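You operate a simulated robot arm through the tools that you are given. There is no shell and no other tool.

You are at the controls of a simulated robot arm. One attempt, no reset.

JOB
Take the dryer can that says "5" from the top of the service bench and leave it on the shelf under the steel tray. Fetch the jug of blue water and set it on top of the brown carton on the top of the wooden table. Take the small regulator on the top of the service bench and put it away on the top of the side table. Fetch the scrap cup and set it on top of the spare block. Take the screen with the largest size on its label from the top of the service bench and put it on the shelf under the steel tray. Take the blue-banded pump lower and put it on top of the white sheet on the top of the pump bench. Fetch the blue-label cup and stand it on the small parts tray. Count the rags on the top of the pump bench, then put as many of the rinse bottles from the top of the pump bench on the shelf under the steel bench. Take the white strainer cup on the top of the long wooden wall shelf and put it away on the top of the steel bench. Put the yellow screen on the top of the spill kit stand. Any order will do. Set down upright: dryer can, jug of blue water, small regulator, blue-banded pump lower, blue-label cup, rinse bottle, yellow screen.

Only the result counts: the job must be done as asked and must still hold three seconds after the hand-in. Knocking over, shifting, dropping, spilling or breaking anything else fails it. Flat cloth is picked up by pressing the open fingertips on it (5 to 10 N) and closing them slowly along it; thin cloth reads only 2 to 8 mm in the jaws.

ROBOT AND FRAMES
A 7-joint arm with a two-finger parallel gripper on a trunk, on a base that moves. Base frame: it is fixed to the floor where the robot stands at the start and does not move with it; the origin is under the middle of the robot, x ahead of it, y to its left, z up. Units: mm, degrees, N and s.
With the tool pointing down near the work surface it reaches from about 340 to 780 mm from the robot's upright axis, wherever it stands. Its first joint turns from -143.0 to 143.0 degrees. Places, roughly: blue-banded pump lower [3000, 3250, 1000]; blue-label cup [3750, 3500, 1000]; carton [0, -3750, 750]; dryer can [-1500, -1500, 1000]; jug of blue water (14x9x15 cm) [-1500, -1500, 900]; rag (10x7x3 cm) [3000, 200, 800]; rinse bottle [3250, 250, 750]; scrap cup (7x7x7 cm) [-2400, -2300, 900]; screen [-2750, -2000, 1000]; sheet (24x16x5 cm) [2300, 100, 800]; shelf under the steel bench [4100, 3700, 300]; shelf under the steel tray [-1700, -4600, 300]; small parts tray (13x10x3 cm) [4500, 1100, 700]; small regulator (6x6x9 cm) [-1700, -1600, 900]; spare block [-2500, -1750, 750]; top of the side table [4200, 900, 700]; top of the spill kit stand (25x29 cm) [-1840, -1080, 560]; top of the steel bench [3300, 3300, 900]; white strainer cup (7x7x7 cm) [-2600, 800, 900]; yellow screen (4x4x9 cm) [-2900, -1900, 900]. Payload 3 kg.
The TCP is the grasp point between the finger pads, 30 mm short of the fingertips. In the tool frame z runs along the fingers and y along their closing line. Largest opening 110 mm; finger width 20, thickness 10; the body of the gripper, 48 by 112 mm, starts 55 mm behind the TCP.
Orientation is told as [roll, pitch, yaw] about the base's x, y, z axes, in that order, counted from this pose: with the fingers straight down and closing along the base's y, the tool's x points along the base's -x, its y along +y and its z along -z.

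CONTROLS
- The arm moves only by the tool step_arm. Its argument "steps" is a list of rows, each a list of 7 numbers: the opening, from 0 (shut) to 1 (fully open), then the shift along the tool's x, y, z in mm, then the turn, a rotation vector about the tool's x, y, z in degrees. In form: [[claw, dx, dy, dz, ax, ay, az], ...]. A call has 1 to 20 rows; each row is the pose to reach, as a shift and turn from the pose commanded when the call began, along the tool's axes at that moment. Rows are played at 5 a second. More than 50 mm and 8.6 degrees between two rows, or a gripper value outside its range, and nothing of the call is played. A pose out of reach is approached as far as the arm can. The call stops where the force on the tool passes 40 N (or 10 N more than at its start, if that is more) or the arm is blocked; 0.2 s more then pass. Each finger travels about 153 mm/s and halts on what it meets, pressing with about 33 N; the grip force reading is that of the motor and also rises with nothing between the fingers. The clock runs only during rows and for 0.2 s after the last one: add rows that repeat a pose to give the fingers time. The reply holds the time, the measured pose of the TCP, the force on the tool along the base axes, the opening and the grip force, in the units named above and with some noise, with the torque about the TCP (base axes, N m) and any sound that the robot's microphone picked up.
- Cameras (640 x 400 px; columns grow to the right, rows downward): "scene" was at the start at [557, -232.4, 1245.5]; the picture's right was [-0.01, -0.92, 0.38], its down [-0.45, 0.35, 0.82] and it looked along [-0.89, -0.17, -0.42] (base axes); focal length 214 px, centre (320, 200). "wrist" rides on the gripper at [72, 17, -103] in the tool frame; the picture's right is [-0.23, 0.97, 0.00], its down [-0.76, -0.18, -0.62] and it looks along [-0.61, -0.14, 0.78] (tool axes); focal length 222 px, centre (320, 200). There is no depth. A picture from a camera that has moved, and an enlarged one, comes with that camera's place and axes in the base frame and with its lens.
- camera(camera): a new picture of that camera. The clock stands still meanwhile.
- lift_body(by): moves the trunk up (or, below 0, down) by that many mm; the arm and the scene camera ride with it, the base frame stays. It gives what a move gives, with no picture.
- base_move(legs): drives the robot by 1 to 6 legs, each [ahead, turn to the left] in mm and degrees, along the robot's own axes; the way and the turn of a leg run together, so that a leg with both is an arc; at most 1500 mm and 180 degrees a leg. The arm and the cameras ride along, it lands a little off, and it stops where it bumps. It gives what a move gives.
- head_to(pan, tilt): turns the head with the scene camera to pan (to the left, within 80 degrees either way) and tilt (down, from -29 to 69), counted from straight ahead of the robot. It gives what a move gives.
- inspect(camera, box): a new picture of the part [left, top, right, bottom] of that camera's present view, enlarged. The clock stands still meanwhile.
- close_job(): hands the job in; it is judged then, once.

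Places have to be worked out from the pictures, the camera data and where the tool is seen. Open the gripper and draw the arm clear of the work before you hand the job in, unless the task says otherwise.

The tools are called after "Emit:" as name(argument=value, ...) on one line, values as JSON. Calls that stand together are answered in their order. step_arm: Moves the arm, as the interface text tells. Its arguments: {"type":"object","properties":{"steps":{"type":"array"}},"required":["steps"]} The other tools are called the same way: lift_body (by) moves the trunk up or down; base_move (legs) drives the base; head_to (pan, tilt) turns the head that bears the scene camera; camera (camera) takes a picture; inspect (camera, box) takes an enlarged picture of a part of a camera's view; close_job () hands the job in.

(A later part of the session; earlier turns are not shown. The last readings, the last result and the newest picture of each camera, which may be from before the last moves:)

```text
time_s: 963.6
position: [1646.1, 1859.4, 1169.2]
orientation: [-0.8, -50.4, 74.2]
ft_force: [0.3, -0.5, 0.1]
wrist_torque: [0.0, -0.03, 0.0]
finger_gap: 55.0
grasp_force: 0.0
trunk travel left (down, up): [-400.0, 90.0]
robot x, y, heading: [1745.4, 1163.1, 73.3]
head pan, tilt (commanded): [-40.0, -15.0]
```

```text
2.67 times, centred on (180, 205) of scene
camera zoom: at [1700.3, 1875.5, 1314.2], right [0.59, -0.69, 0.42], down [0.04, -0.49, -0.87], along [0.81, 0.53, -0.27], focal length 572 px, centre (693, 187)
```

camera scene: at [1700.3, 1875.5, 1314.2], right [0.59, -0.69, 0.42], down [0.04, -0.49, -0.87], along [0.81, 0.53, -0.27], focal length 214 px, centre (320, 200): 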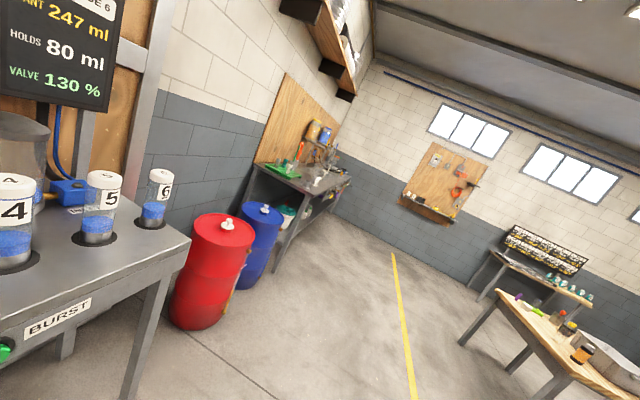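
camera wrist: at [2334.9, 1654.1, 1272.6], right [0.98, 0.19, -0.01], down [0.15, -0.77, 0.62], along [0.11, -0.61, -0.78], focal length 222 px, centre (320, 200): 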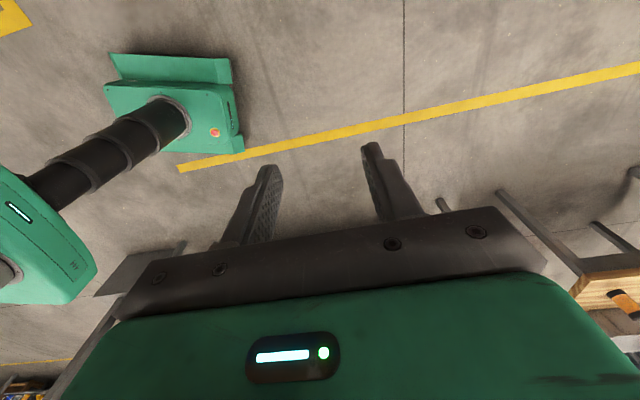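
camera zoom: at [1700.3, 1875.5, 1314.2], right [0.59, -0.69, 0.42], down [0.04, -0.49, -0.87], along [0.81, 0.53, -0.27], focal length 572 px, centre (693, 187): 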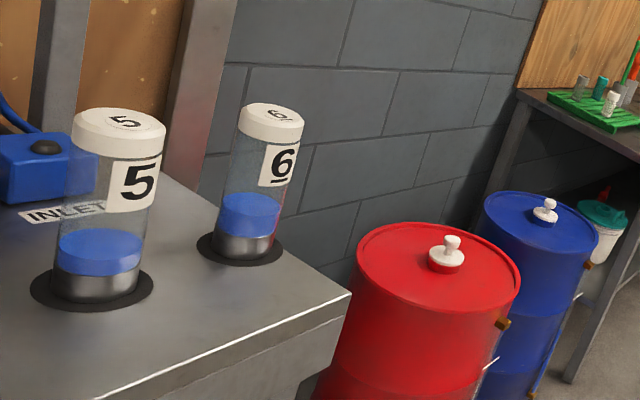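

Not there. I turn further left to check the west and south-west.

Emit:
base_move(legs=[[0, 24], [0, 24], [0, 24]])

Emit:
head_to(pan=0, tilt=-15)

Emit:
camera(camera="scene")

Emit:
base_move(legs=[[0, 24], [0, 24], [0, 24]])

Emit:
camera(camera="scene")

```text
time_s: 967.8
position: [1050.8, 1285.7, 1168.6]
orientation: [-0.7, -50.6, 145.9]
ft_force: [-0.6, -1.4, -0.4]
wrist_torque: [0.03, 0.01, -0.01]
finger_gap: 55.1
grasp_force: 0.1
trunk travel left (down, up): [-400.0, 90.0]
robot x, y, heading: [1769.3, 1198.6, 144.9]
head pan, tilt (commanded): [-40.0, -15.0]
```

```text
time_s: 968.8
position: [1050.5, 1286.5, 1170.1]
orientation: [-0.7, -50.5, 146.0]
ft_force: [-0.5, -0.7, 0.5]
wrist_torque: [0.0, 0.01, -0.02]
finger_gap: 55.0
grasp_force: 0.1
trunk travel left (down, up): [-400.0, 90.0]
robot x, y, heading: [1772.3, 1197.9, 144.5]
head pan, tilt (commanded): [0.0, -15.0]
```

```text
taken
camera scene: at [1009.4, 1310.8, 1302.5], right [0.57, 0.82, 0.01], down [0.35, -0.23, -0.91], along [-0.75, 0.52, -0.42], focal length 214 px, centre (320, 200)
```

scene: 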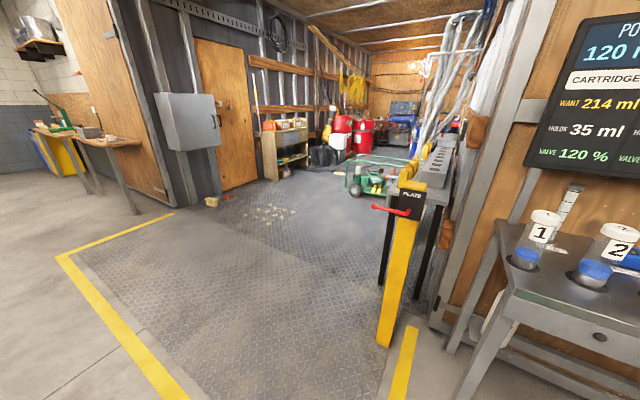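

```text
time_s: 973.0
position: [1471.0, 541.0, 1170.2]
orientation: [-0.7, -50.5, -141.8]
ft_force: [-0.4, 0.3, 0.8]
wrist_torque: [0.0, 0.01, 0.01]
finger_gap: 55.1
grasp_force: 0.1
trunk travel left (down, up): [-400.0, 90.0]
robot x, y, heading: [1745.5, 1243.9, -142.5]
head pan, tilt (commanded): [0.0, -15.0]
```

```text
taken
camera scene: at [1433.9, 511.1, 1302.8], right [-0.61, 0.79, 0.01], down [0.32, 0.26, -0.91], along [-0.72, -0.55, -0.41], focal length 214 px, centre (320, 200)
```

scene: 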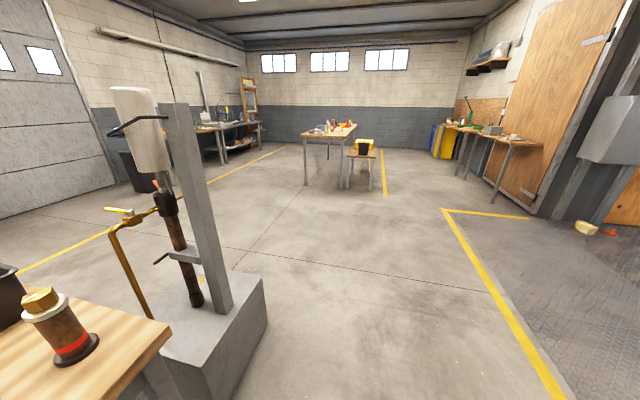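

Floors look clear in all directions. I check inside the black box on the pump bench and the area around the bench's west end.

Emit:
head_to(pan=50, tilt=15)

Emit:
camera(camera="scene")

Emit:
head_to(pan=75, tilt=0)

Emit:
camera(camera="scene")

```text
time_s: 974.2
position: [1472.0, 540.7, 1168.8]
orientation: [-0.8, -50.5, -141.9]
ft_force: [0.6, 0.3, 0.0]
wrist_torque: [0.01, 0.02, -0.02]
finger_gap: 54.8
grasp_force: 0.0
trunk travel left (down, up): [-400.0, 90.0]
robot x, y, heading: [1749.1, 1242.3, -142.6]
head pan, tilt (commanded): [50.0, 15.0]
```

```text
taken
camera scene: at [1512.8, 482.0, 1279.4], right [-0.86, 0.15, -0.48], down [0.46, 0.61, -0.64], along [0.2, -0.77, -0.6], focal length 214 px, centre (320, 200)
```

scene: 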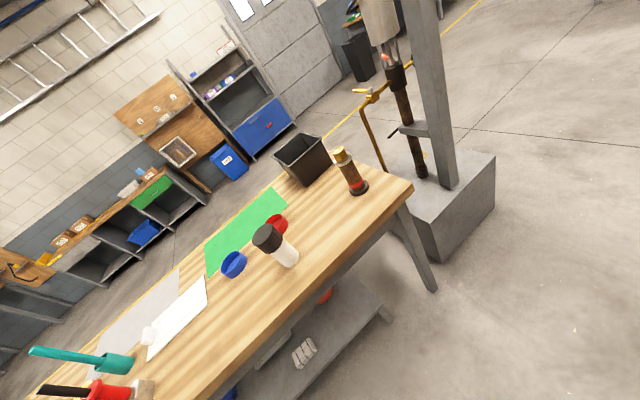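

```text
time_s: 975.1
position: [1472.4, 541.4, 1169.5]
orientation: [-0.7, -50.4, -141.8]
ft_force: [-0.8, 0.2, 0.4]
wrist_torque: [-0.02, 0.0, 0.01]
finger_gap: 54.9
grasp_force: 0.1
trunk travel left (down, up): [-400.0, 90.0]
robot x, y, heading: [1744.2, 1238.0, -142.5]
head pan, tilt (commanded): [75.0, 0.0]
```

```text
taken
camera scene: at [1532.8, 477.4, 1321.2], right [-0.75, -0.25, -0.61], down [0.5, 0.39, -0.77], along [0.43, -0.89, -0.17], focal length 214 px, centre (320, 200)
```

scene: 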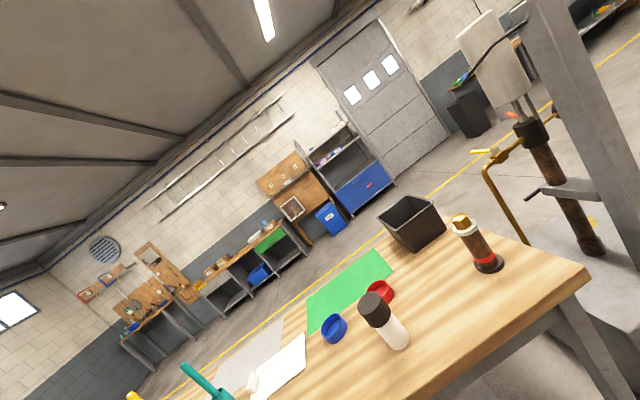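

Not in the box. A rolling pump could have ended under the dye table to the north; I turn there and look underneath from low down.

Emit:
base_move(legs=[[0, -24], [0, -24], [0, -24], [0, -24]])

Emit:
lift_body(by=-400)

Emit:
head_to(pan=0, tilt=-25)

Emit:
camera(camera="scene")

```text
time_s: 980.6
position: [1070.6, 1585.7, 1169.1]
orientation: [-0.7, -50.4, 122.6]
ft_force: [-0.2, 0.7, 0.5]
wrist_torque: [-0.06, 0.01, 0.03]
finger_gap: 55.3
grasp_force: 0.1
trunk travel left (down, up): [-400.0, 90.0]
robot x, y, heading: [1691.0, 1211.3, 122.3]
head pan, tilt (commanded): [75.0, 0.0]
```

```text
time_s: 984.4
position: [1071.0, 1584.8, 770.6]
orientation: [-0.6, -50.5, 122.6]
ft_force: [-0.1, 0.2, 1.1]
wrist_torque: [0.03, 0.0, 0.03]
finger_gap: 54.8
grasp_force: 0.0
trunk travel left (down, up): [0.0, 490.0]
robot x, y, heading: [1690.2, 1212.2, 122.2]
head pan, tilt (commanded): [75.0, 0.0]
```

```text
time_s: 985.9
position: [1071.5, 1585.0, 770.4]
orientation: [-0.7, -50.5, 122.6]
ft_force: [-0.2, 0.6, 0.5]
wrist_torque: [0.01, 0.0, 0.01]
finger_gap: 55.0
grasp_force: 0.1
trunk travel left (down, up): [0.0, 490.0]
robot x, y, heading: [1689.2, 1212.1, 122.4]
head pan, tilt (commanded): [0.0, -25.0]
```

```text
taken
camera scene: at [1042.9, 1623.5, 919.6], right [0.85, 0.53, 0.01], down [0.14, -0.21, -0.97], along [-0.51, 0.82, -0.25], focal length 214 px, centre (320, 200)
```

scene: 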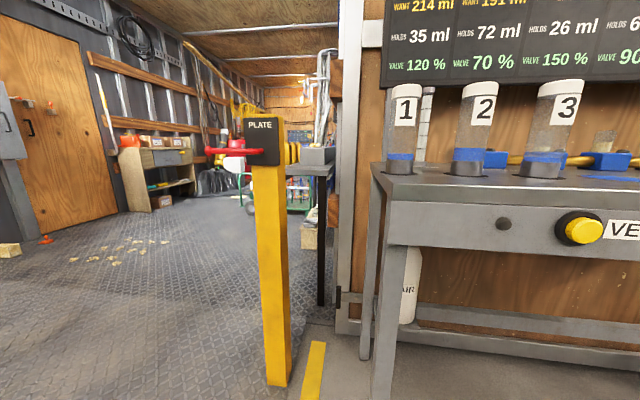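

Emit:
head_to(pan=-35, tilt=0)

Emit:
camera(camera="scene")

Emit:
head_to(pan=-75, tilt=0)

Emit:
camera(camera="scene")

Emit:
head_to(pan=60, tilt=0)

Emit:
camera(camera="scene")

```text
time_s: 986.9
position: [1072.3, 1585.5, 770.1]
orientation: [-0.7, -50.5, 122.6]
ft_force: [-0.8, 0.5, 0.5]
wrist_torque: [-0.02, -0.02, -0.01]
finger_gap: 55.0
grasp_force: 0.1
trunk travel left (down, up): [0.0, 490.0]
robot x, y, heading: [1692.6, 1212.6, 122.2]
head pan, tilt (commanded): [-35.0, 0.0]
```

```text
taken
camera scene: at [1097.7, 1633.7, 890.8], right [0.93, 0.06, 0.37], down [0.34, -0.54, -0.77], along [0.15, 0.84, -0.52], focal length 214 px, centre (320, 200)
```

scene: 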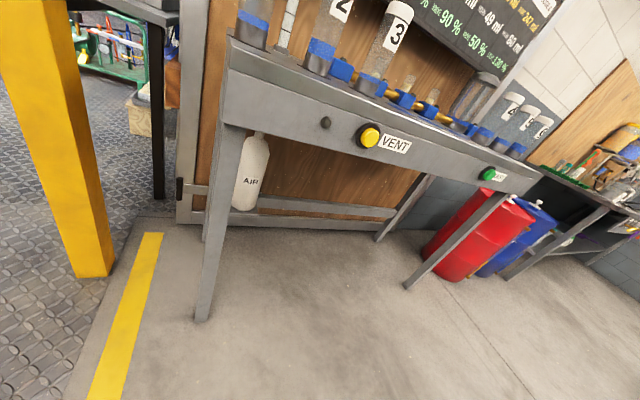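

```text
time_s: 988.0
position: [1071.5, 1585.3, 769.2]
orientation: [-0.8, -50.5, 122.5]
ft_force: [-0.7, -0.2, -0.3]
wrist_torque: [-0.02, 0.0, -0.02]
finger_gap: 54.8
grasp_force: 0.0
trunk travel left (down, up): [0.0, 490.0]
robot x, y, heading: [1690.5, 1214.1, 122.1]
head pan, tilt (commanded): [-75.0, 0.0]
```

```text
taken
camera scene: at [1148.1, 1619.3, 923.1], right [0.61, -0.5, 0.62], down [0.34, -0.54, -0.77], along [0.71, 0.68, -0.16], focal length 214 px, centre (320, 200)
```

scene: 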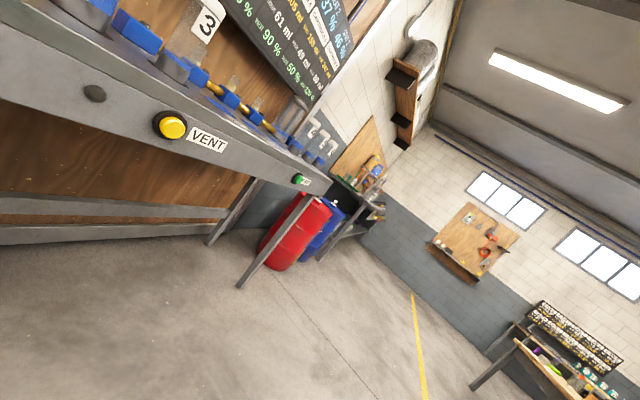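

```text
time_s: 990.1
position: [1071.2, 1585.1, 770.3]
orientation: [-0.7, -50.5, 122.6]
ft_force: [-0.7, -1.2, -0.6]
wrist_torque: [0.01, -0.01, -0.01]
finger_gap: 54.8
grasp_force: 0.0
trunk travel left (down, up): [0.0, 490.0]
robot x, y, heading: [1688.9, 1214.2, 122.4]
head pan, tilt (commanded): [60.0, 0.0]
```

```text
taken
camera scene: at [999.7, 1546.1, 908.0], right [0.07, 0.83, -0.55], down [0.34, -0.54, -0.77], along [-0.94, -0.13, -0.33], focal length 214 px, centre (320, 200)
```

scene: 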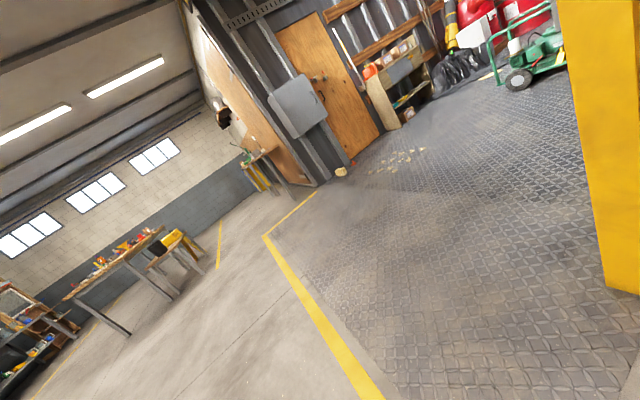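

Nothing under the dye table either. I go around the west end of the pump bench to look at its south side and lower shelf from there.

Emit:
lift_body(by=400)

Emit:
base_move(legs=[[0, 24], [0, 24], [0, 24], [0, 19]])

Emit:
base_move(legs=[[1300, 0]])

```text
time_s: 994.0
position: [1071.9, 1585.4, 1170.8]
orientation: [-0.7, -50.5, 122.7]
ft_force: [0.3, 0.3, 0.6]
wrist_torque: [0.0, -0.04, -0.01]
finger_gap: 55.0
grasp_force: 0.0
trunk travel left (down, up): [-400.0, 90.0]
robot x, y, heading: [1690.1, 1212.3, 122.2]
head pan, tilt (commanded): [60.0, 0.0]
```

```text
time_s: 999.2
position: [1349.7, 580.8, 1170.9]
orientation: [-0.7, -50.5, -144.7]
ft_force: [-0.9, 0.5, -0.2]
wrist_torque: [-0.01, -0.13, 0.0]
finger_gap: 54.8
grasp_force: 0.1
trunk travel left (down, up): [-400.0, 90.0]
robot x, y, heading: [1659.3, 1266.4, -144.6]
head pan, tilt (commanded): [60.0, 0.0]
```

```text
time_s: 1005.8
position: [274.2, -166.4, 1170.9]
orientation: [-0.6, -50.5, -145.5]
ft_force: [-1.2, -0.1, -0.5]
wrist_torque: [0.0, 0.0, 0.03]
finger_gap: 54.9
grasp_force: 0.0
trunk travel left (down, up): [-400.0, 90.0]
robot x, y, heading: [591.9, 512.8, -145.1]
head pan, tilt (commanded): [60.0, 0.0]
```

Emit:
base_move(legs=[[0, 24], [0, 24], [0, 7]])

Emit:
base_move(legs=[[1300, 0]])

Emit:
head_to(pan=65, tilt=-20)

Emit:
camera(camera="scene")

Emit:
head_to(pan=0, tilt=-20)

Emit:
camera(camera="scene")

```text
time_s: 1009.3
position: [967.9, -140.5, 1171.2]
orientation: [-0.6, -50.5, -90.6]
ft_force: [-0.7, -0.2, 1.0]
wrist_torque: [-0.05, 0.03, -0.01]
finger_gap: 54.8
grasp_force: 0.0
trunk travel left (down, up): [-400.0, 90.0]
robot x, y, heading: [553.7, 512.4, -90.1]
head pan, tilt (commanded): [60.0, 0.0]
```

```text
time_s: 1015.9
position: [963.2, -1460.7, 1171.9]
orientation: [-0.7, -50.4, -90.6]
ft_force: [0.7, 0.3, -0.1]
wrist_torque: [0.01, -0.01, -0.01]
finger_gap: 55.1
grasp_force: 0.0
trunk travel left (down, up): [-400.0, 90.0]
robot x, y, heading: [553.0, -810.2, -90.3]
head pan, tilt (commanded): [60.0, 0.0]
```

```text
time_s: 1016.8
position: [962.9, -1460.6, 1173.4]
orientation: [-0.6, -50.5, -90.6]
ft_force: [1.2, -0.1, -0.1]
wrist_torque: [-0.01, 0.01, 0.03]
finger_gap: 55.0
grasp_force: 0.0
trunk travel left (down, up): [-400.0, 90.0]
robot x, y, heading: [549.1, -808.0, -90.6]
head pan, tilt (commanded): [65.0, -20.0]
```

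```text
taken
camera scene: at [1030.5, -1476.6, 1341.0], right [-0.44, -0.69, -0.57], down [0.31, 0.48, -0.82], along [0.84, -0.54, 0.0], focal length 214 px, centre (320, 200)
```

scene: 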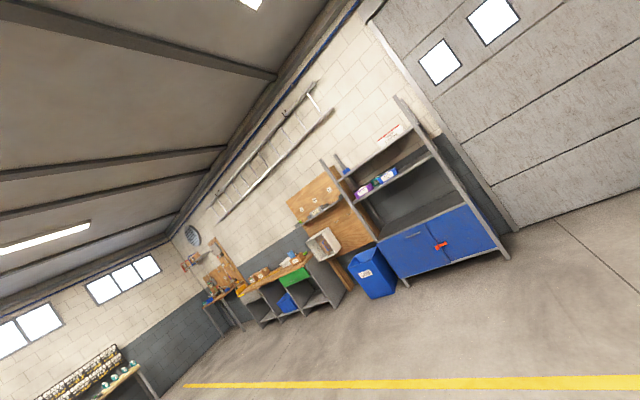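

```text
time_s: 1018.1
position: [963.1, -1461.6, 1172.0]
orientation: [-0.7, -50.6, -90.7]
ft_force: [0.7, -0.3, 0.0]
wrist_torque: [0.02, -0.01, -0.01]
finger_gap: 55.2
grasp_force: 0.0
trunk travel left (down, up): [-400.0, 90.0]
robot x, y, heading: [548.8, -810.9, -90.1]
head pan, tilt (commanded): [0.0, -20.0]
```

```text
taken
camera scene: at [960.7, -1509.2, 1313.7], right [-1.0, 0.02, 0.01], down [0.0, 0.33, -0.94], along [-0.02, -0.94, -0.33], focal length 214 px, centre (320, 200)
```

scene: 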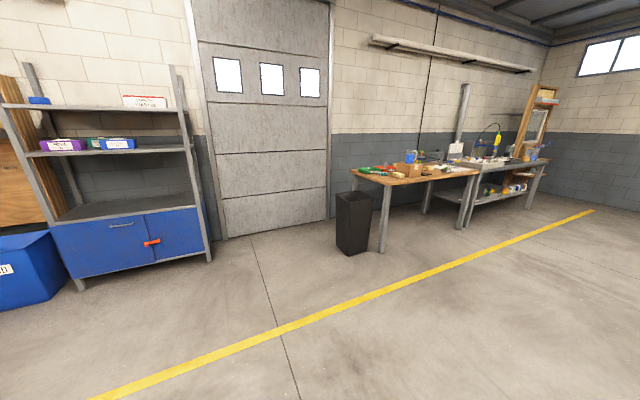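

Emit:
base_move(legs=[[0, 24], [0, 24], [0, 24], [0, 18]])

Emit:
camera(camera="scene")

Emit:
inspect(camera="scene", box=[0, 150, 320, 350])

```text
time_s: 1022.8
position: [1292.7, -602.4, 1175.1]
orientation: [-1.0, -50.5, -17.1]
ft_force: [0.9, -24.3, -0.8]
wrist_torque: [0.82, 0.08, 1.34]
finger_gap: 55.1
grasp_force: 0.1
trunk travel left (down, up): [-400.0, 90.0]
robot x, y, heading: [534.9, -864.7, -16.1]
head pan, tilt (commanded): [0.0, -20.0]
stopped in leg 4: the force on the tool passed its limit at 86 N (the readings are from after the stop); the commanded pose is now the measured one
```

```text
taken
camera scene: at [1334.9, -616.9, 1316.3], right [-0.31, -0.95, 0.01], down [-0.32, 0.09, -0.94], along [0.9, -0.29, -0.33], focal length 214 px, centre (320, 200)
```

scene: 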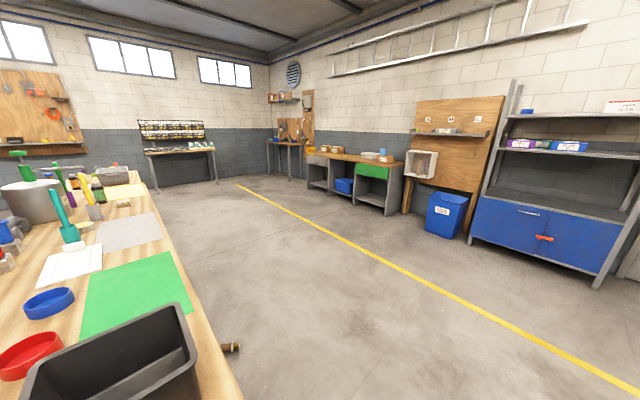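

```text
2.00 times, centred on (160, 250) of scene
camera zoom: at [1334.9, -616.9, 1316.3], right [-0.31, -0.95, 0.01], down [-0.32, 0.09, -0.94], along [0.9, -0.29, -0.33], focal length 429 px, centre (640, 100)
```

zoom: 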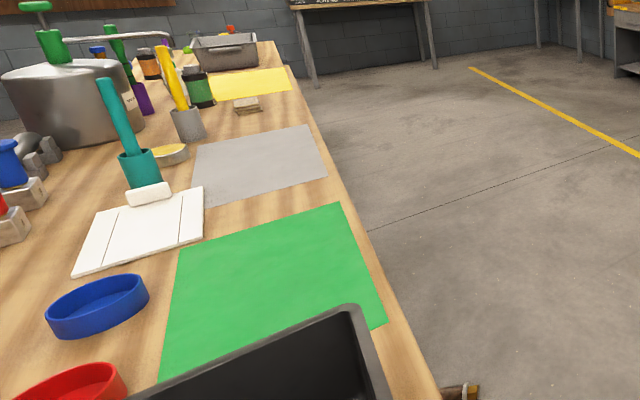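

I spotted the pump lower on the floor by the bench's south side (brass hex end visible)! But my hand is touching the pump stand; I turn back right a little first.

Emit:
base_move(legs=[[0, -10]])

Emit:
camera(camera="scene")

Emit:
head_to(pan=60, tilt=-10)

Emit:
camera(camera="scene")

```text
time_s: 1023.9
position: [1326.0, -737.1, 1174.5]
orientation: [-1.1, -50.7, -27.0]
ft_force: [0.5, 0.1, -0.3]
wrist_torque: [0.01, 0.0, 0.01]
finger_gap: 54.9
grasp_force: 0.0
trunk travel left (down, up): [-400.0, 90.0]
robot x, y, heading: [540.3, -856.4, -26.2]
head pan, tilt (commanded): [0.0, -20.0]
```

```text
taken
camera scene: at [1365.5, -757.9, 1316.5], right [-0.47, -0.88, 0.01], down [-0.3, 0.15, -0.94], along [0.83, -0.44, -0.33], focal length 214 px, centre (320, 200)
```

scene: 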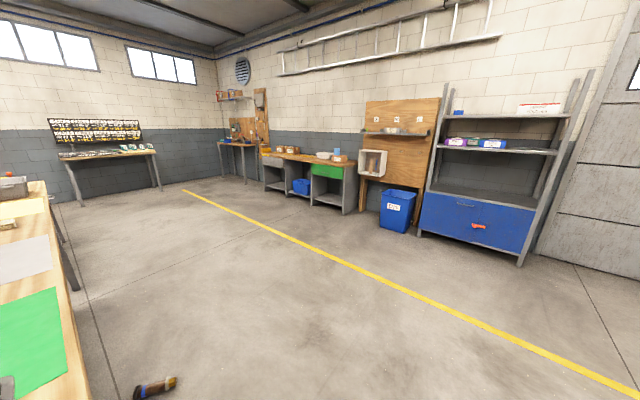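

```text
time_s: 1025.2
position: [1325.0, -737.8, 1176.2]
orientation: [-0.9, -50.6, -27.1]
ft_force: [0.8, 0.0, -0.2]
wrist_torque: [0.01, 0.03, 0.05]
finger_gap: 55.2
grasp_force: 0.1
trunk travel left (down, up): [-400.0, 90.0]
robot x, y, heading: [536.0, -855.3, -26.3]
head pan, tilt (commanded): [60.0, -10.0]
```

```text
taken
camera scene: at [1368.4, -676.9, 1326.9], right [0.36, -0.76, -0.54], down [-0.43, 0.38, -0.82], along [0.83, 0.52, -0.19], focal length 214 px, centre (320, 200)
```

scene: 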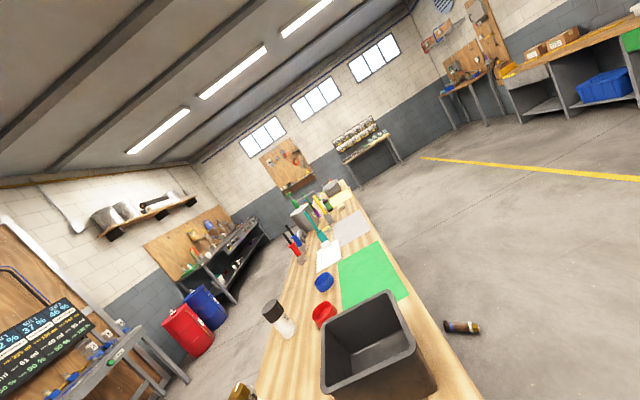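

Found: the pump lies on the floor at ≈(2383,-366), just south of the bench. I zoom in to see its orientation.

Emit:
inspect(camera="scene", box=[420, 290, 500, 350])

Emit:
head_to(pan=20, tilt=5)

Emit:
camera(camera="scene")

```text
6.67 times, centred on (460, 320) of scene
camera zoom: at [1368.4, -676.9, 1326.9], right [0.36, -0.76, -0.54], down [-0.43, 0.38, -0.82], along [0.83, 0.52, -0.19], focal length 1430 px, centre (-613, -600)
```

zoom: 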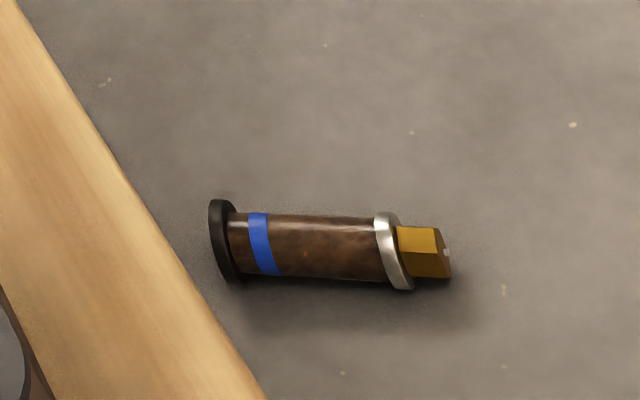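

```text
time_s: 1026.2
position: [1326.2, -737.2, 1176.2]
orientation: [-1.0, -50.5, -27.1]
ft_force: [-0.4, 0.2, -0.1]
wrist_torque: [-0.02, -0.03, 0.04]
finger_gap: 55.2
grasp_force: 0.0
trunk travel left (down, up): [-400.0, 90.0]
robot x, y, heading: [536.3, -856.6, -26.3]
head pan, tilt (commanded): [20.0, 5.0]
```

```text
taken
camera scene: at [1366.0, -723.0, 1281.5], right [-0.2, -0.96, -0.21], down [-0.63, 0.29, -0.72], along [0.75, -0.02, -0.66], focal length 214 px, centre (320, 200)
```

scene: 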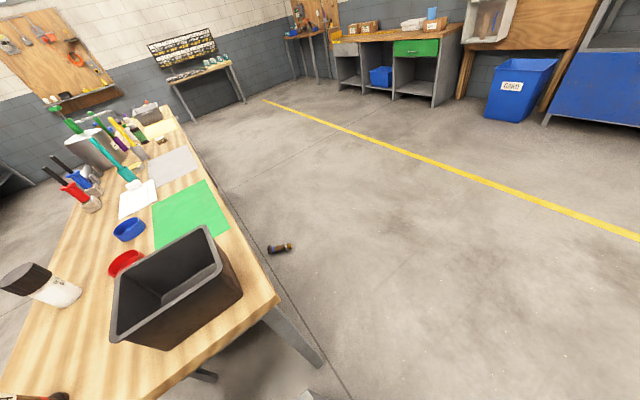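

The pump lies with its hex end pointing south. I drive around to the east of it, from where I can grip it with the hex on the hand's forward side.

Emit:
base_move(legs=[[1060, 0]])

Emit:
base_move(legs=[[0, 17], [0, 17]])

Emit:
base_move(legs=[[1500, 0]])

Emit:
base_move(legs=[[0, 23], [0, 23], [0, 23], [0, 20]])

```text
time_s: 1031.7
position: [2281.0, -1198.9, 1175.7]
orientation: [-0.9, -50.6, -26.6]
ft_force: [-0.1, -1.3, -0.2]
wrist_torque: [0.01, -0.01, 0.0]
finger_gap: 55.3
grasp_force: 0.1
trunk travel left (down, up): [-400.0, 90.0]
robot x, y, heading: [1492.6, -1322.3, -25.6]
head pan, tilt (commanded): [20.0, 5.0]
```

```text
time_s: 1034.1
position: [2083.7, -782.0, 1175.7]
orientation: [-0.9, -50.6, 7.2]
ft_force: [0.0, 0.1, -0.1]
wrist_torque: [0.01, 0.02, -0.02]
finger_gap: 55.2
grasp_force: 0.1
trunk travel left (down, up): [-400.0, 90.0]
robot x, y, heading: [1501.3, -1348.6, 7.9]
head pan, tilt (commanded): [20.0, 5.0]
```

```text
time_s: 1041.5
position: [3558.9, -557.3, 1176.8]
orientation: [-1.0, -50.6, 7.9]
ft_force: [-0.4, 0.4, 0.4]
wrist_torque: [0.0, 0.0, 0.02]
finger_gap: 55.0
grasp_force: 0.0
trunk travel left (down, up): [-400.0, 90.0]
robot x, y, heading: [2985.5, -1126.1, 8.7]
head pan, tilt (commanded): [20.0, 5.0]
```

```text
time_s: 1046.7
position: [2415.6, -553.7, 1177.1]
orientation: [-1.0, -50.6, 97.8]
ft_force: [-0.1, 0.0, -1.3]
wrist_torque: [0.06, -0.01, -0.05]
finger_gap: 55.2
grasp_force: 0.1
trunk travel left (down, up): [-400.0, 90.0]
robot x, y, heading: [3049.0, -1118.9, 97.2]
head pan, tilt (commanded): [20.0, 5.0]
```

I re-pose the hand to tool-down with a turned wrist, in the free space south of the bench.

Emit:
step_arm(steps=[[0.8, 19.4, -19.8, -2.1, -3.18, 2.95, -6.72], [0.8, 38.7, -39.6, -4.2, -6.35, 5.9, -13.4], [0.8, 58, -59.4, -6.3, -9.53, 8.86, -20.2], [0.8, 77.4, -79.1, -8.5, -12.7, 11.8, -26.9], [0.8, 96.8, -98.9, -10.6, -15.9, 14.8, -33.6], [0.8, 116, -118.7, -12.7, -19.1, 17.7, -40.3], [0.8, 135.5, -138.5, -14.8, -22.2, 20.7, -47.1], [0.8, 154.8, -158.3, -16.9, -25.4, 23.6, -53.8], [0.8, 174.2, -178, -19, -28.6, 26.6, -60.5], [0.8, 193.5, -197.8, -21.2, -31.8, 29.5, -67.2], [0.8, 212.9, -217.6, -23.3, -34.9, 32.5, -74], [0.8, 232.2, -237.4, -25.4, -38.1, 35.4, -80.7], [0.8, 251.6, -257.2, -27.5, -41.3, 38.4, -87.4]])

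Emit:
base_move(legs=[[560, 3]])

```text
time_s: 1046.9
position: [2388.1, -549.2, 1168.3]
orientation: [-11.5, -48.5, 104.5]
ft_force: [1.1, -11.8, 3.6]
wrist_torque: [0.48, 0.07, 0.12]
finger_gap: 88.0
grasp_force: 0.1
trunk travel left (down, up): [-400.0, 90.0]
robot x, y, heading: [3042.8, -1117.0, 97.1]
head pan, tilt (commanded): [20.0, 5.0]
stopped in row 1: the force on the tool passed its limit at 120 N (the readings are from after the stop); the commanded pose is now the measured one
```

```text
time_s: 1047.7
position: [2404.4, -534.7, 1174.8]
orientation: [-10.5, -48.9, 102.6]
ft_force: [0.2, -0.2, 0.5]
wrist_torque: [0.04, 0.0, 0.0]
finger_gap: 88.4
grasp_force: 0.3
trunk travel left (down, up): [-400.0, 90.0]
robot x, y, heading: [3043.3, -1114.4, 97.4]
head pan, tilt (commanded): [20.0, 5.0]
stopped in leg 1: the robot was blocked; the commanded pose is now the measured one
```

The arm was over-extended. I first retract it straight toward the robot by 200 mm.

Emit:
step_arm(steps=[[0.8, 21.4, -27, -20, 0, 0, 0], [0.8, 42.9, -54, -40, 0, 0, 0], [0.8, 64.3, -81, -60, 0, 0, 0], [0.8, 85.8, -108.6, -80, 0, 0, 0], [0.8, 107.2, -135.7, -99.8, 0, 0, 0], [0.8, 107.2, -135.7, -99.8, 0, 0, 0]])

```text
time_s: 1049.1
position: [2485.9, -639.1, 1212.0]
orientation: [-10.6, -48.9, 102.5]
ft_force: [0.2, 0.3, -0.3]
wrist_torque: [-0.05, 0.01, -0.01]
finger_gap: 87.9
grasp_force: 0.1
out of reach, approached as far as the arm can: row 3, 4, 5, 6
trunk travel left (down, up): [-400.0, 90.0]
robot x, y, heading: [3044.3, -1117.4, 97.6]
head pan, tilt (commanded): [20.0, 5.0]
```

I level the hand to tool-down first (yaw unchanged), lowering it a bit.

Emit:
step_arm(steps=[[0.8, 8.6, 1.4, 7.4, -1.42, 6.97, -0.65], [0.8, 17.2, 2.7, 14.8, -2.84, 13.9, -1.29], [0.8, 25.8, 4.1, 22.2, -4.26, 20.9, -1.94], [0.8, 34.5, 5.5, 29.5, -5.7, 27.9, -2.58], [0.8, 43, 6.9, 36.9, -7.1, 34.9, -3.23], [0.8, 51.7, 8.2, 44.3, -8.5, 41.8, -3.87], [0.8, 60.3, 9.6, 51.7, -9.95, 48.8, -4.52], [0.8, 60.3, 9.6, 51.7, -9.95, 48.8, -4.52]])

```text
time_s: 1050.9
position: [2486.6, -637.8, 1130.5]
orientation: [0.1, 0.2, 102.7]
ft_force: [-0.1, -0.3, 0.1]
wrist_torque: [0.01, 0.01, 0.0]
finger_gap: 87.8
grasp_force: 0.0
out of reach, approached as far as the arm can: row 1, 2
trunk travel left (down, up): [-400.0, 90.0]
robot x, y, heading: [3048.8, -1115.7, 97.2]
head pan, tilt (commanded): [20.0, 5.0]
```

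Now I swing the hand to straight ahead and turn the wrist (relative +95°), ready for the pump.

Emit:
step_arm(steps=[[1, 3.8, -45.1, 0, 0, 0, -8.1], [1, 7.6, -90.2, 0, 0, 0, -16.3], [1, 11.5, -135.2, 0, 0, 0, -24.4], [1, 15.3, -180.3, 0, 0, 0, -32.5], [1, 19.1, -225.4, 0, 0, 0, -40.7], [1, 22.9, -270.5, 0, 0, 0, -48.8], [1, 26.7, -315.6, 0, 0, 0, -57], [1, 30.5, -360.7, 0, 0, 0, -65.1], [1, 34.4, -405.7, 0, 0, 0, -73.2], [1, 38.2, -450.8, 0, 0, 0, -81.4], [1, 42, -495.9, 0, 0, 0, -89.5], [1, 42, -495.9, 0, 0, 0, -89.5]])

Emit:
base_move(legs=[[600, 4]])

```text
time_s: 1053.5
position: [2980.8, -569.4, 1128.3]
orientation: [-0.1, 0.1, -167.6]
ft_force: [-0.8, -0.8, 0.0]
wrist_torque: [0.0, 0.02, 0.0]
finger_gap: 110.1
grasp_force: 0.1
trunk travel left (down, up): [-400.0, 90.0]
robot x, y, heading: [3043.1, -1119.2, 97.5]
head pan, tilt (commanded): [20.0, 5.0]
```

```text
time_s: 1056.9
position: [2842.0, 22.6, 1129.4]
orientation: [0.0, -0.1, -163.7]
ft_force: [-0.6, 0.3, -0.1]
wrist_torque: [0.02, -0.01, 0.01]
finger_gap: 110.0
grasp_force: 0.1
trunk travel left (down, up): [-400.0, 90.0]
robot x, y, heading: [2947.1, -517.8, 101.3]
head pan, tilt (commanded): [20.0, 5.0]
```

Emit:
base_move(legs=[[0, 23], [0, 23], [0, 21]])

Emit:
head_to(pan=0, tilt=20)

Emit:
camera(camera="scene")

Emit:
camera(camera="wrist")

```text
time_s: 1060.9
position: [2408.1, -400.5, 1130.6]
orientation: [0.0, -0.1, -97.0]
ft_force: [-0.2, -0.4, 0.1]
wrist_torque: [0.05, 0.02, -0.01]
finger_gap: 109.9
grasp_force: 0.1
trunk travel left (down, up): [-400.0, 90.0]
robot x, y, heading: [2956.4, -473.4, 167.8]
head pan, tilt (commanded): [20.0, 5.0]
```

```text
time_s: 1061.7
position: [2408.3, -400.3, 1130.3]
orientation: [0.0, 0.0, -97.1]
ft_force: [0.2, -0.5, 1.2]
wrist_torque: [0.01, -0.02, 0.02]
finger_gap: 109.9
grasp_force: 0.0
trunk travel left (down, up): [-400.0, 90.0]
robot x, y, heading: [2955.2, -476.2, 167.9]
head pan, tilt (commanded): [0.0, 20.0]
```

```text
taken
camera scene: at [2396.1, -478.0, 1167.3], right [-0.99, 0.12, 0.0], down [0.11, 0.93, 0.34], along [0.04, 0.34, -0.94], focal length 214 px, centre (320, 200)
```

scene: 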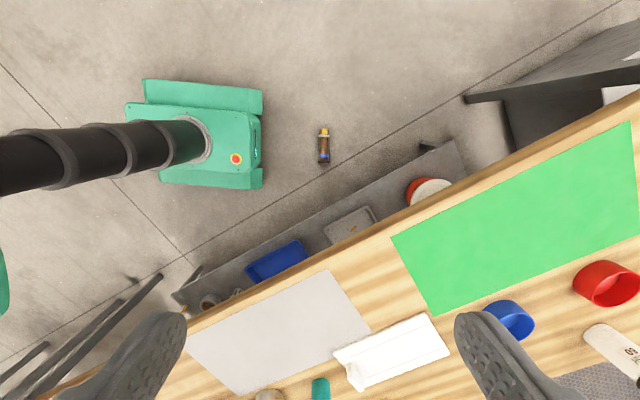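

```text
taken
camera wrist: at [2434.7, -330.0, 1233.6], right [0.94, -0.34, 0.0], down [-0.27, -0.73, 0.62], along [-0.21, -0.59, -0.78], focal length 222 px, centre (320, 200)
```

wrist: 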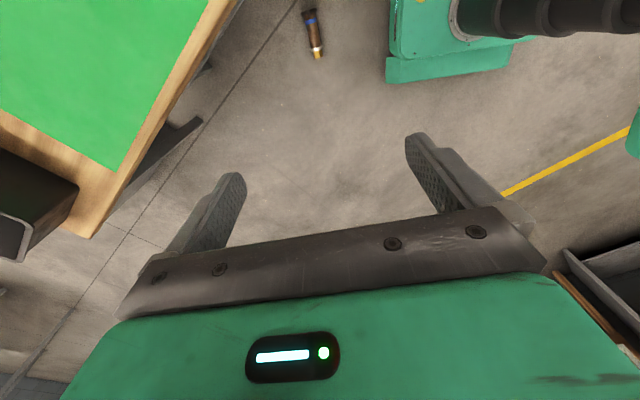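

The pump's centre is ≈(2396,-356) on the floor, hex toward -97°. I tilt the hand by +25° (leaning away from the bench), centre over the pump and lower the trunk.

Emit:
step_arm(steps=[[1, 8, -5, 0, 0, 6.3, 0], [1, 16, -9, 0, 0, 12.5, 0], [1, 22, -12, 0, 0, 18.8, 0], [1, 22, -12, 0, 0, 25, 0], [1, 22, -12, 0, 0, 25, 0]])

Emit:
lift_body(by=-400)

Emit:
camera(camera="wrist")

Emit:
camera(camera="scene")

```text
time_s: 1062.9
position: [2399.3, -376.6, 1131.9]
orientation: [0.0, 25.0, -96.9]
ft_force: [-0.7, -0.6, -0.5]
wrist_torque: [0.0, 0.02, -0.03]
finger_gap: 110.1
grasp_force: 0.1
trunk travel left (down, up): [-400.0, 90.0]
robot x, y, heading: [2951.7, -471.1, 168.1]
head pan, tilt (commanded): [0.0, 20.0]
```

```text
time_s: 1066.8
position: [2399.4, -376.8, 731.3]
orientation: [0.0, 25.0, -96.9]
ft_force: [0.6, 0.3, 0.1]
wrist_torque: [0.01, 0.03, 0.03]
finger_gap: 110.1
grasp_force: 0.0
trunk travel left (down, up): [0.0, 490.0]
robot x, y, heading: [2952.4, -471.6, 168.0]
head pan, tilt (commanded): [0.0, 20.0]
```

```text
taken
camera wrist: at [2419.4, -357.1, 854.6], right [0.94, -0.32, -0.1], down [-0.29, -0.92, 0.24], along [-0.17, -0.2, -0.97], focal length 222 px, centre (320, 200)
```

wrist: 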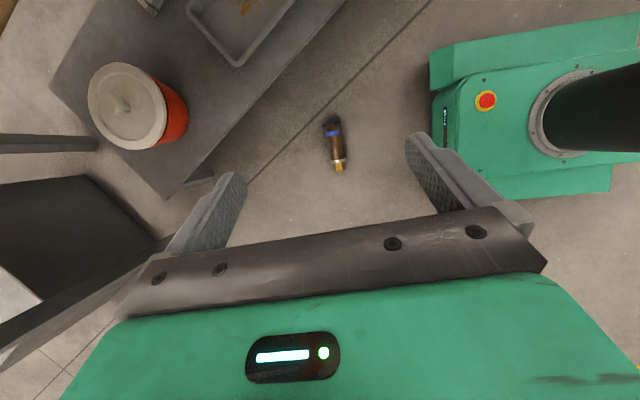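

```text
taken
camera scene: at [2385.8, -463.3, 731.1], right [-0.99, 0.12, 0.0], down [0.09, 0.7, 0.71], along [0.09, 0.7, -0.71], focal length 214 px, centre (320, 200)
```

scene: 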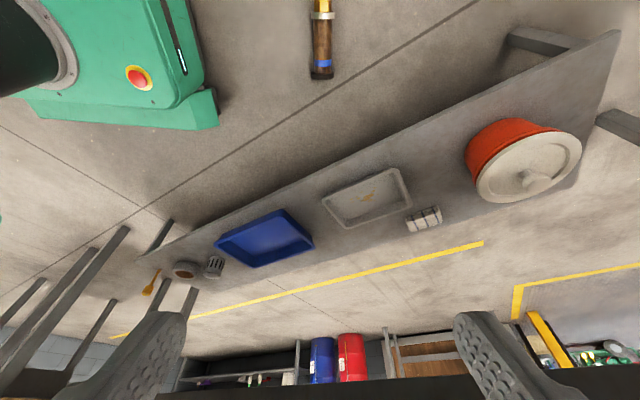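

Aligned. I lower the arm in two stages toward the floor, checking in between.

Emit:
step_arm(steps=[[1, -19, -1, 41, 0, 0, 0], [1, -37, -2, 82, 0, 0, 0], [1, -56, -3, 123, 0, 0, 0], [1, -75, -4, 164, 0, 0, 0], [1, -94, -5, 205, 0, 0, 0], [1, -112, -5, 246, 0, 0, 0], [1, -131, -6, 287, 0, 0, 0], [1, -150, -6, 328, 0, 0, 0], [1, -168, -7, 369, 0, 0, 0], [1, -187, -7, 410, 0, 0, 0], [1, -206, -8, 451, 0, 0, 0], [1, -225, -8, 492, 0, 0, 0], [1, -240, -8, 525, 0, 0, 0], [1, -240, -8, 525, 0, 0, 0]])

Emit:
camera(camera="wrist")

```text
time_s: 1069.8
position: [2391.9, -372.6, 153.0]
orientation: [0.1, 25.0, -96.9]
ft_force: [0.8, 0.4, -0.6]
wrist_torque: [-0.02, 0.05, 0.01]
finger_gap: 109.9
grasp_force: 0.1
trunk travel left (down, up): [0.0, 490.0]
robot x, y, heading: [2955.5, -473.7, 168.2]
head pan, tilt (commanded): [0.0, 20.0]
```

```text
taken
camera wrist: at [2411.0, -351.9, 277.0], right [0.94, -0.32, -0.1], down [-0.29, -0.93, 0.24], along [-0.17, -0.2, -0.97], focal length 222 px, centre (320, 200)
```

wrist: 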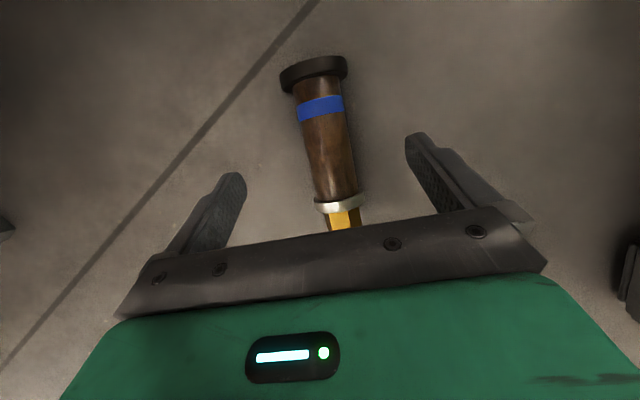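

The pump is right between the fingers. I lower the final 110 mm to straddle its body.

Emit:
step_arm(steps=[[1, -5, 2.6, 35, 0, 0, 0], [1, -18, 2.6, 70, 0, 0, 0], [1, -28, 2.6, 92, 0, 0, 0], [1, -34, 2.6, 104.5, 0, 0, 0], [1, -34, 2.6, 104.5, 0, 0, 0]])

Emit:
camera(camera="wrist")

```text
time_s: 1071.0
position: [2392.0, -357.5, 111.6]
orientation: [0.0, 24.9, -97.1]
ft_force: [-0.1, 0.1, -0.1]
wrist_torque: [0.02, 0.01, 0.0]
finger_gap: 109.7
grasp_force: 0.1
out of reach, approached as far as the arm can: row 2, 3, 4, 5
trunk travel left (down, up): [0.0, 490.0]
robot x, y, heading: [2956.4, -473.4, 168.1]
head pan, tilt (commanded): [0.0, 20.0]
```

```text
taken
camera wrist: at [2412.3, -336.7, 235.1], right [0.94, -0.32, -0.1], down [-0.29, -0.92, 0.24], along [-0.17, -0.2, -0.96], focal length 222 px, centre (320, 200)
```

wrist: 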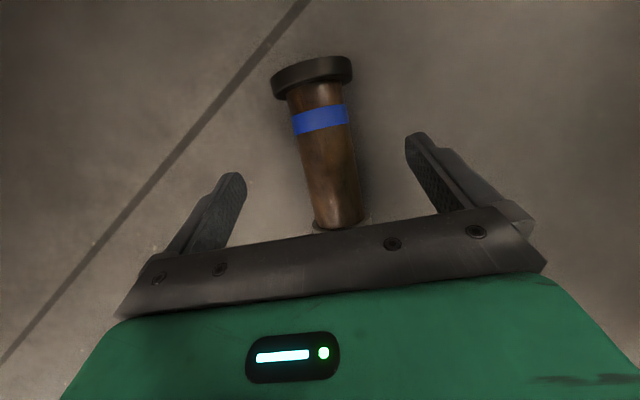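

The arm bottoms out at z≈112 at this distance. I raise a little, drive 120 mm closer, and reposition so it can reach lower.

Emit:
step_arm(steps=[[1, 21, 0, -45, 0, 0, 0], [1, 42, 0, -90, 0, 0, 0], [1, 42, 0, -90, 0, 0, 0]])

Emit:
base_move(legs=[[120, 0]])

Emit:
step_arm(steps=[[1, -3, 40, -1, 0, 0, 0], [1, -6, 80, -3, 0, 0, 0], [1, -9, 119, -4, 0, 0, 0], [1, -9, 119, -4, 0, 0, 0]])

Emit:
camera(camera="wrist")

```text
time_s: 1071.8
position: [2391.4, -358.9, 210.6]
orientation: [0.0, 25.0, -97.0]
ft_force: [0.1, 0.3, 0.2]
wrist_torque: [0.0, 0.02, 0.01]
finger_gap: 109.9
grasp_force: 0.0
trunk travel left (down, up): [0.0, 490.0]
robot x, y, heading: [2953.1, -468.5, 168.0]
head pan, tilt (commanded): [0.0, 20.0]
```

```text
time_s: 1073.0
position: [2273.8, -334.0, 210.8]
orientation: [0.0, 25.1, -96.9]
ft_force: [-0.3, 0.6, -0.5]
wrist_torque: [0.01, 0.02, 0.02]
finger_gap: 110.0
grasp_force: 0.0
trunk travel left (down, up): [0.0, 490.0]
robot x, y, heading: [2837.9, -448.5, 168.0]
head pan, tilt (commanded): [0.0, 20.0]
```

```text
time_s: 1074.0
position: [2390.1, -357.9, 211.0]
orientation: [0.0, 25.0, -96.8]
ft_force: [-0.1, 0.0, 0.2]
wrist_torque: [-0.01, -0.01, 0.0]
finger_gap: 110.1
grasp_force: 0.0
trunk travel left (down, up): [0.0, 490.0]
robot x, y, heading: [2835.3, -448.2, 168.1]
head pan, tilt (commanded): [0.0, 20.0]
```

```text
taken
camera wrist: at [2410.5, -338.2, 335.3], right [0.94, -0.32, -0.1], down [-0.29, -0.93, 0.24], along [-0.17, -0.2, -0.97], focal length 222 px, centre (320, 200)
```

wrist: 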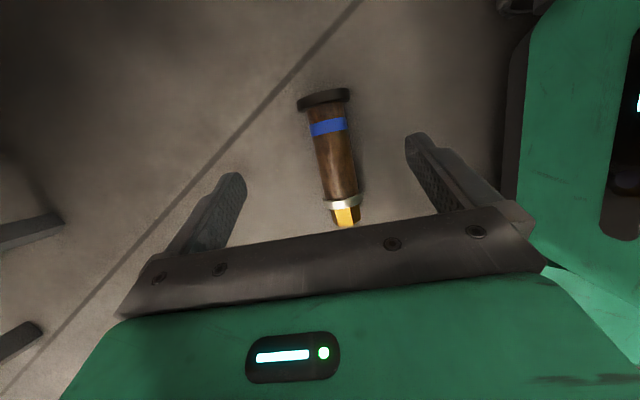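

Emit:
step_arm(steps=[[1, -20, 3, 42, 0, 0, 0], [1, -40, 6, 84, 0, 0, 0], [1, -58, 6, 120, 0, 0, 0], [1, -68, 6, 142, 0, 0, 0], [1, -72, 6, 150.5, 0, 0, 0], [1, -72, 6, 150.5, 0, 0, 0]])

Emit:
camera(camera="wrist")

```text
time_s: 1075.4
position: [2388.7, -355.6, 74.8]
orientation: [-0.1, 24.8, -97.0]
ft_force: [-0.4, -0.8, 0.0]
wrist_torque: [0.0, 0.02, 0.02]
finger_gap: 109.8
grasp_force: 0.1
out of reach, approached as far as the arm can: row 4, 5, 6
trunk travel left (down, up): [0.0, 490.0]
robot x, y, heading: [2836.0, -449.8, 168.1]
head pan, tilt (commanded): [0.0, 20.0]
```

```text
taken
camera wrist: at [2409.7, -335.8, 196.9], right [0.94, -0.32, -0.1], down [-0.29, -0.92, 0.24], along [-0.17, -0.2, -0.96], focal length 222 px, centre (320, 200)
```

wrist: 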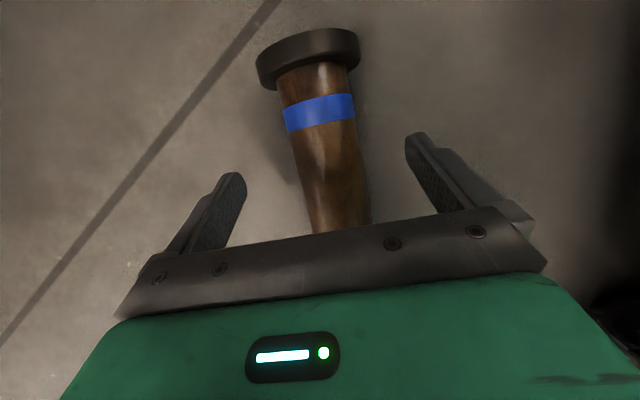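

Still ~30 mm short. I reduce the tilt to +15° and come 55 mm closer to reach lower.

Emit:
step_arm(steps=[[1, 17, 0, -36, 0, 0, 0], [1, 34, 0, -72, 0, -5, 0], [1, 34, 0, -72, 0, -10, 0], [1, 34, 0, -72, 0, -10, 0]])

Emit:
base_move(legs=[[55, 0]])

Emit:
camera(camera="wrist")

```text
time_s: 1076.4
position: [2390.0, -354.8, 152.6]
orientation: [0.0, 14.8, -96.9]
ft_force: [-0.7, 0.1, -0.5]
wrist_torque: [0.01, -0.02, 0.04]
finger_gap: 109.7
grasp_force: 0.1
trunk travel left (down, up): [0.0, 490.0]
robot x, y, heading: [2830.5, -447.3, 168.2]
head pan, tilt (commanded): [0.0, 20.0]
```

```text
time_s: 1077.3
position: [2334.5, -344.9, 152.2]
orientation: [0.0, 15.0, -96.9]
ft_force: [0.5, 0.5, 1.3]
wrist_torque: [0.04, -0.01, 0.02]
finger_gap: 110.0
grasp_force: 0.1
trunk travel left (down, up): [0.0, 490.0]
robot x, y, heading: [2781.7, -437.7, 167.7]
head pan, tilt (commanded): [0.0, 20.0]
```

```text
taken
camera wrist: at [2358.7, -302.7, 270.9], right [0.94, -0.34, -0.06], down [-0.28, -0.87, 0.41], along [-0.19, -0.36, -0.91], focal length 222 px, centre (320, 200)
```

wrist: 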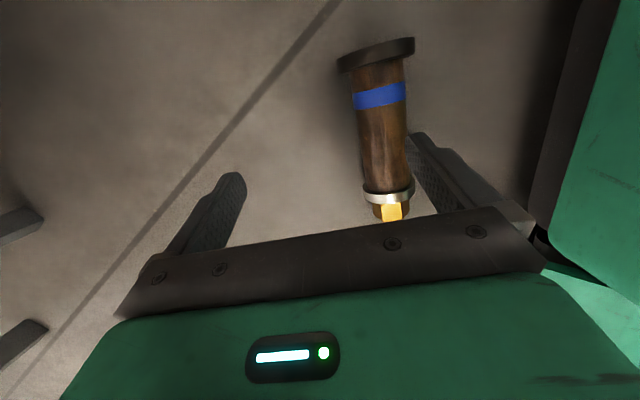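

Emit:
step_arm(steps=[[1, -3, 31, 0, 0, 0, 0], [1, -7, 62.9, 0, 0, 0, 0], [1, -15, 62.9, 35, 0, 0, 0], [1, -25, 62.9, 70, 0, 0, 0], [1, -33.7, 62.9, 96.5, 0, 0, 0], [1, -33.7, 62.9, 96.5, 0, 0, 0]])

Emit:
camera(camera="wrist")

```text
time_s: 1078.7
position: [2398.1, -357.8, 54.5]
orientation: [0.0, 14.9, -97.1]
ft_force: [0.8, 0.5, -0.1]
wrist_torque: [-0.03, 0.0, -0.01]
finger_gap: 110.0
grasp_force: 0.1
out of reach, approached as far as the arm can: row 5
trunk travel left (down, up): [0.0, 490.0]
robot x, y, heading: [2782.4, -438.0, 167.9]
head pan, tilt (commanded): [0.0, 20.0]
```

```text
taken
camera wrist: at [2420.9, -316.5, 172.3], right [0.94, -0.34, -0.06], down [-0.29, -0.87, 0.41], along [-0.19, -0.36, -0.91], focal length 222 px, centre (320, 200)
```

wrist: 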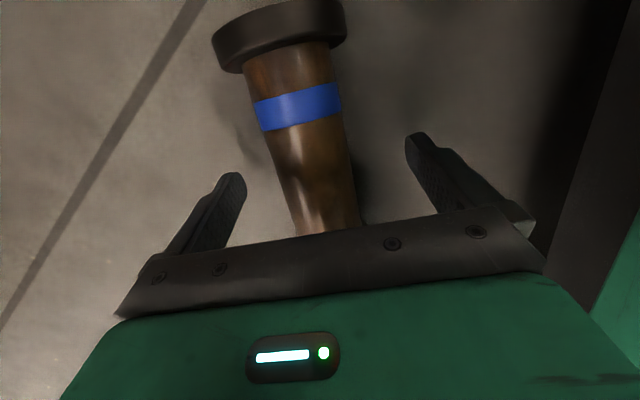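

Now z≈54, fingers flank the body fully. I close on it.

Emit:
step_arm(steps=[[0.85, 0, 0, 0, 0, 0, 0], [0.72, 0, 0, 0, 0, 0, 0], [0.6, 0, 0, 0, 0, 0, 0], [0.5, 0, 0, 0, 0, 0, 0], [0.42, 0, 0, 0, 0, 0, 0], [0.35, 0, 0, 0, 0, 0, 0], [0.35, 0, 0, 0, 0, 0, 0]])

Emit:
camera(camera="wrist")

```text
time_s: 1080.3
position: [2397.1, -358.9, 54.0]
orientation: [0.0, 15.0, -97.0]
ft_force: [-1.8, 1.2, 2.0]
wrist_torque: [-0.05, 0.08, -0.17]
finger_gap: 47.0
grasp_force: 32.8
trunk travel left (down, up): [0.0, 490.0]
robot x, y, heading: [2781.4, -439.6, 167.8]
head pan, tilt (commanded): [0.0, 20.0]
```

```text
taken
camera wrist: at [2420.5, -317.2, 172.4], right [0.94, -0.34, -0.06], down [-0.28, -0.87, 0.41], along [-0.19, -0.36, -0.91], focal length 222 px, centre (320, 200)
```

wrist: 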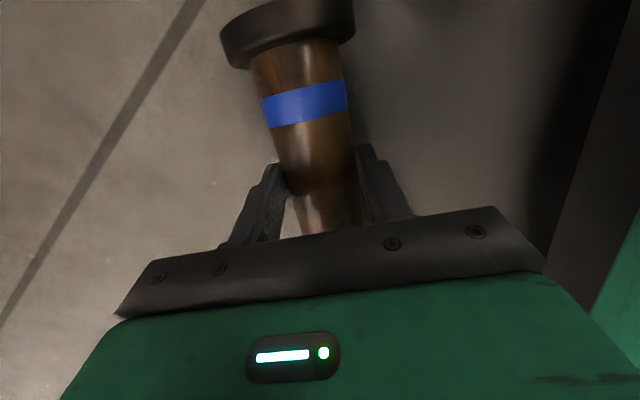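

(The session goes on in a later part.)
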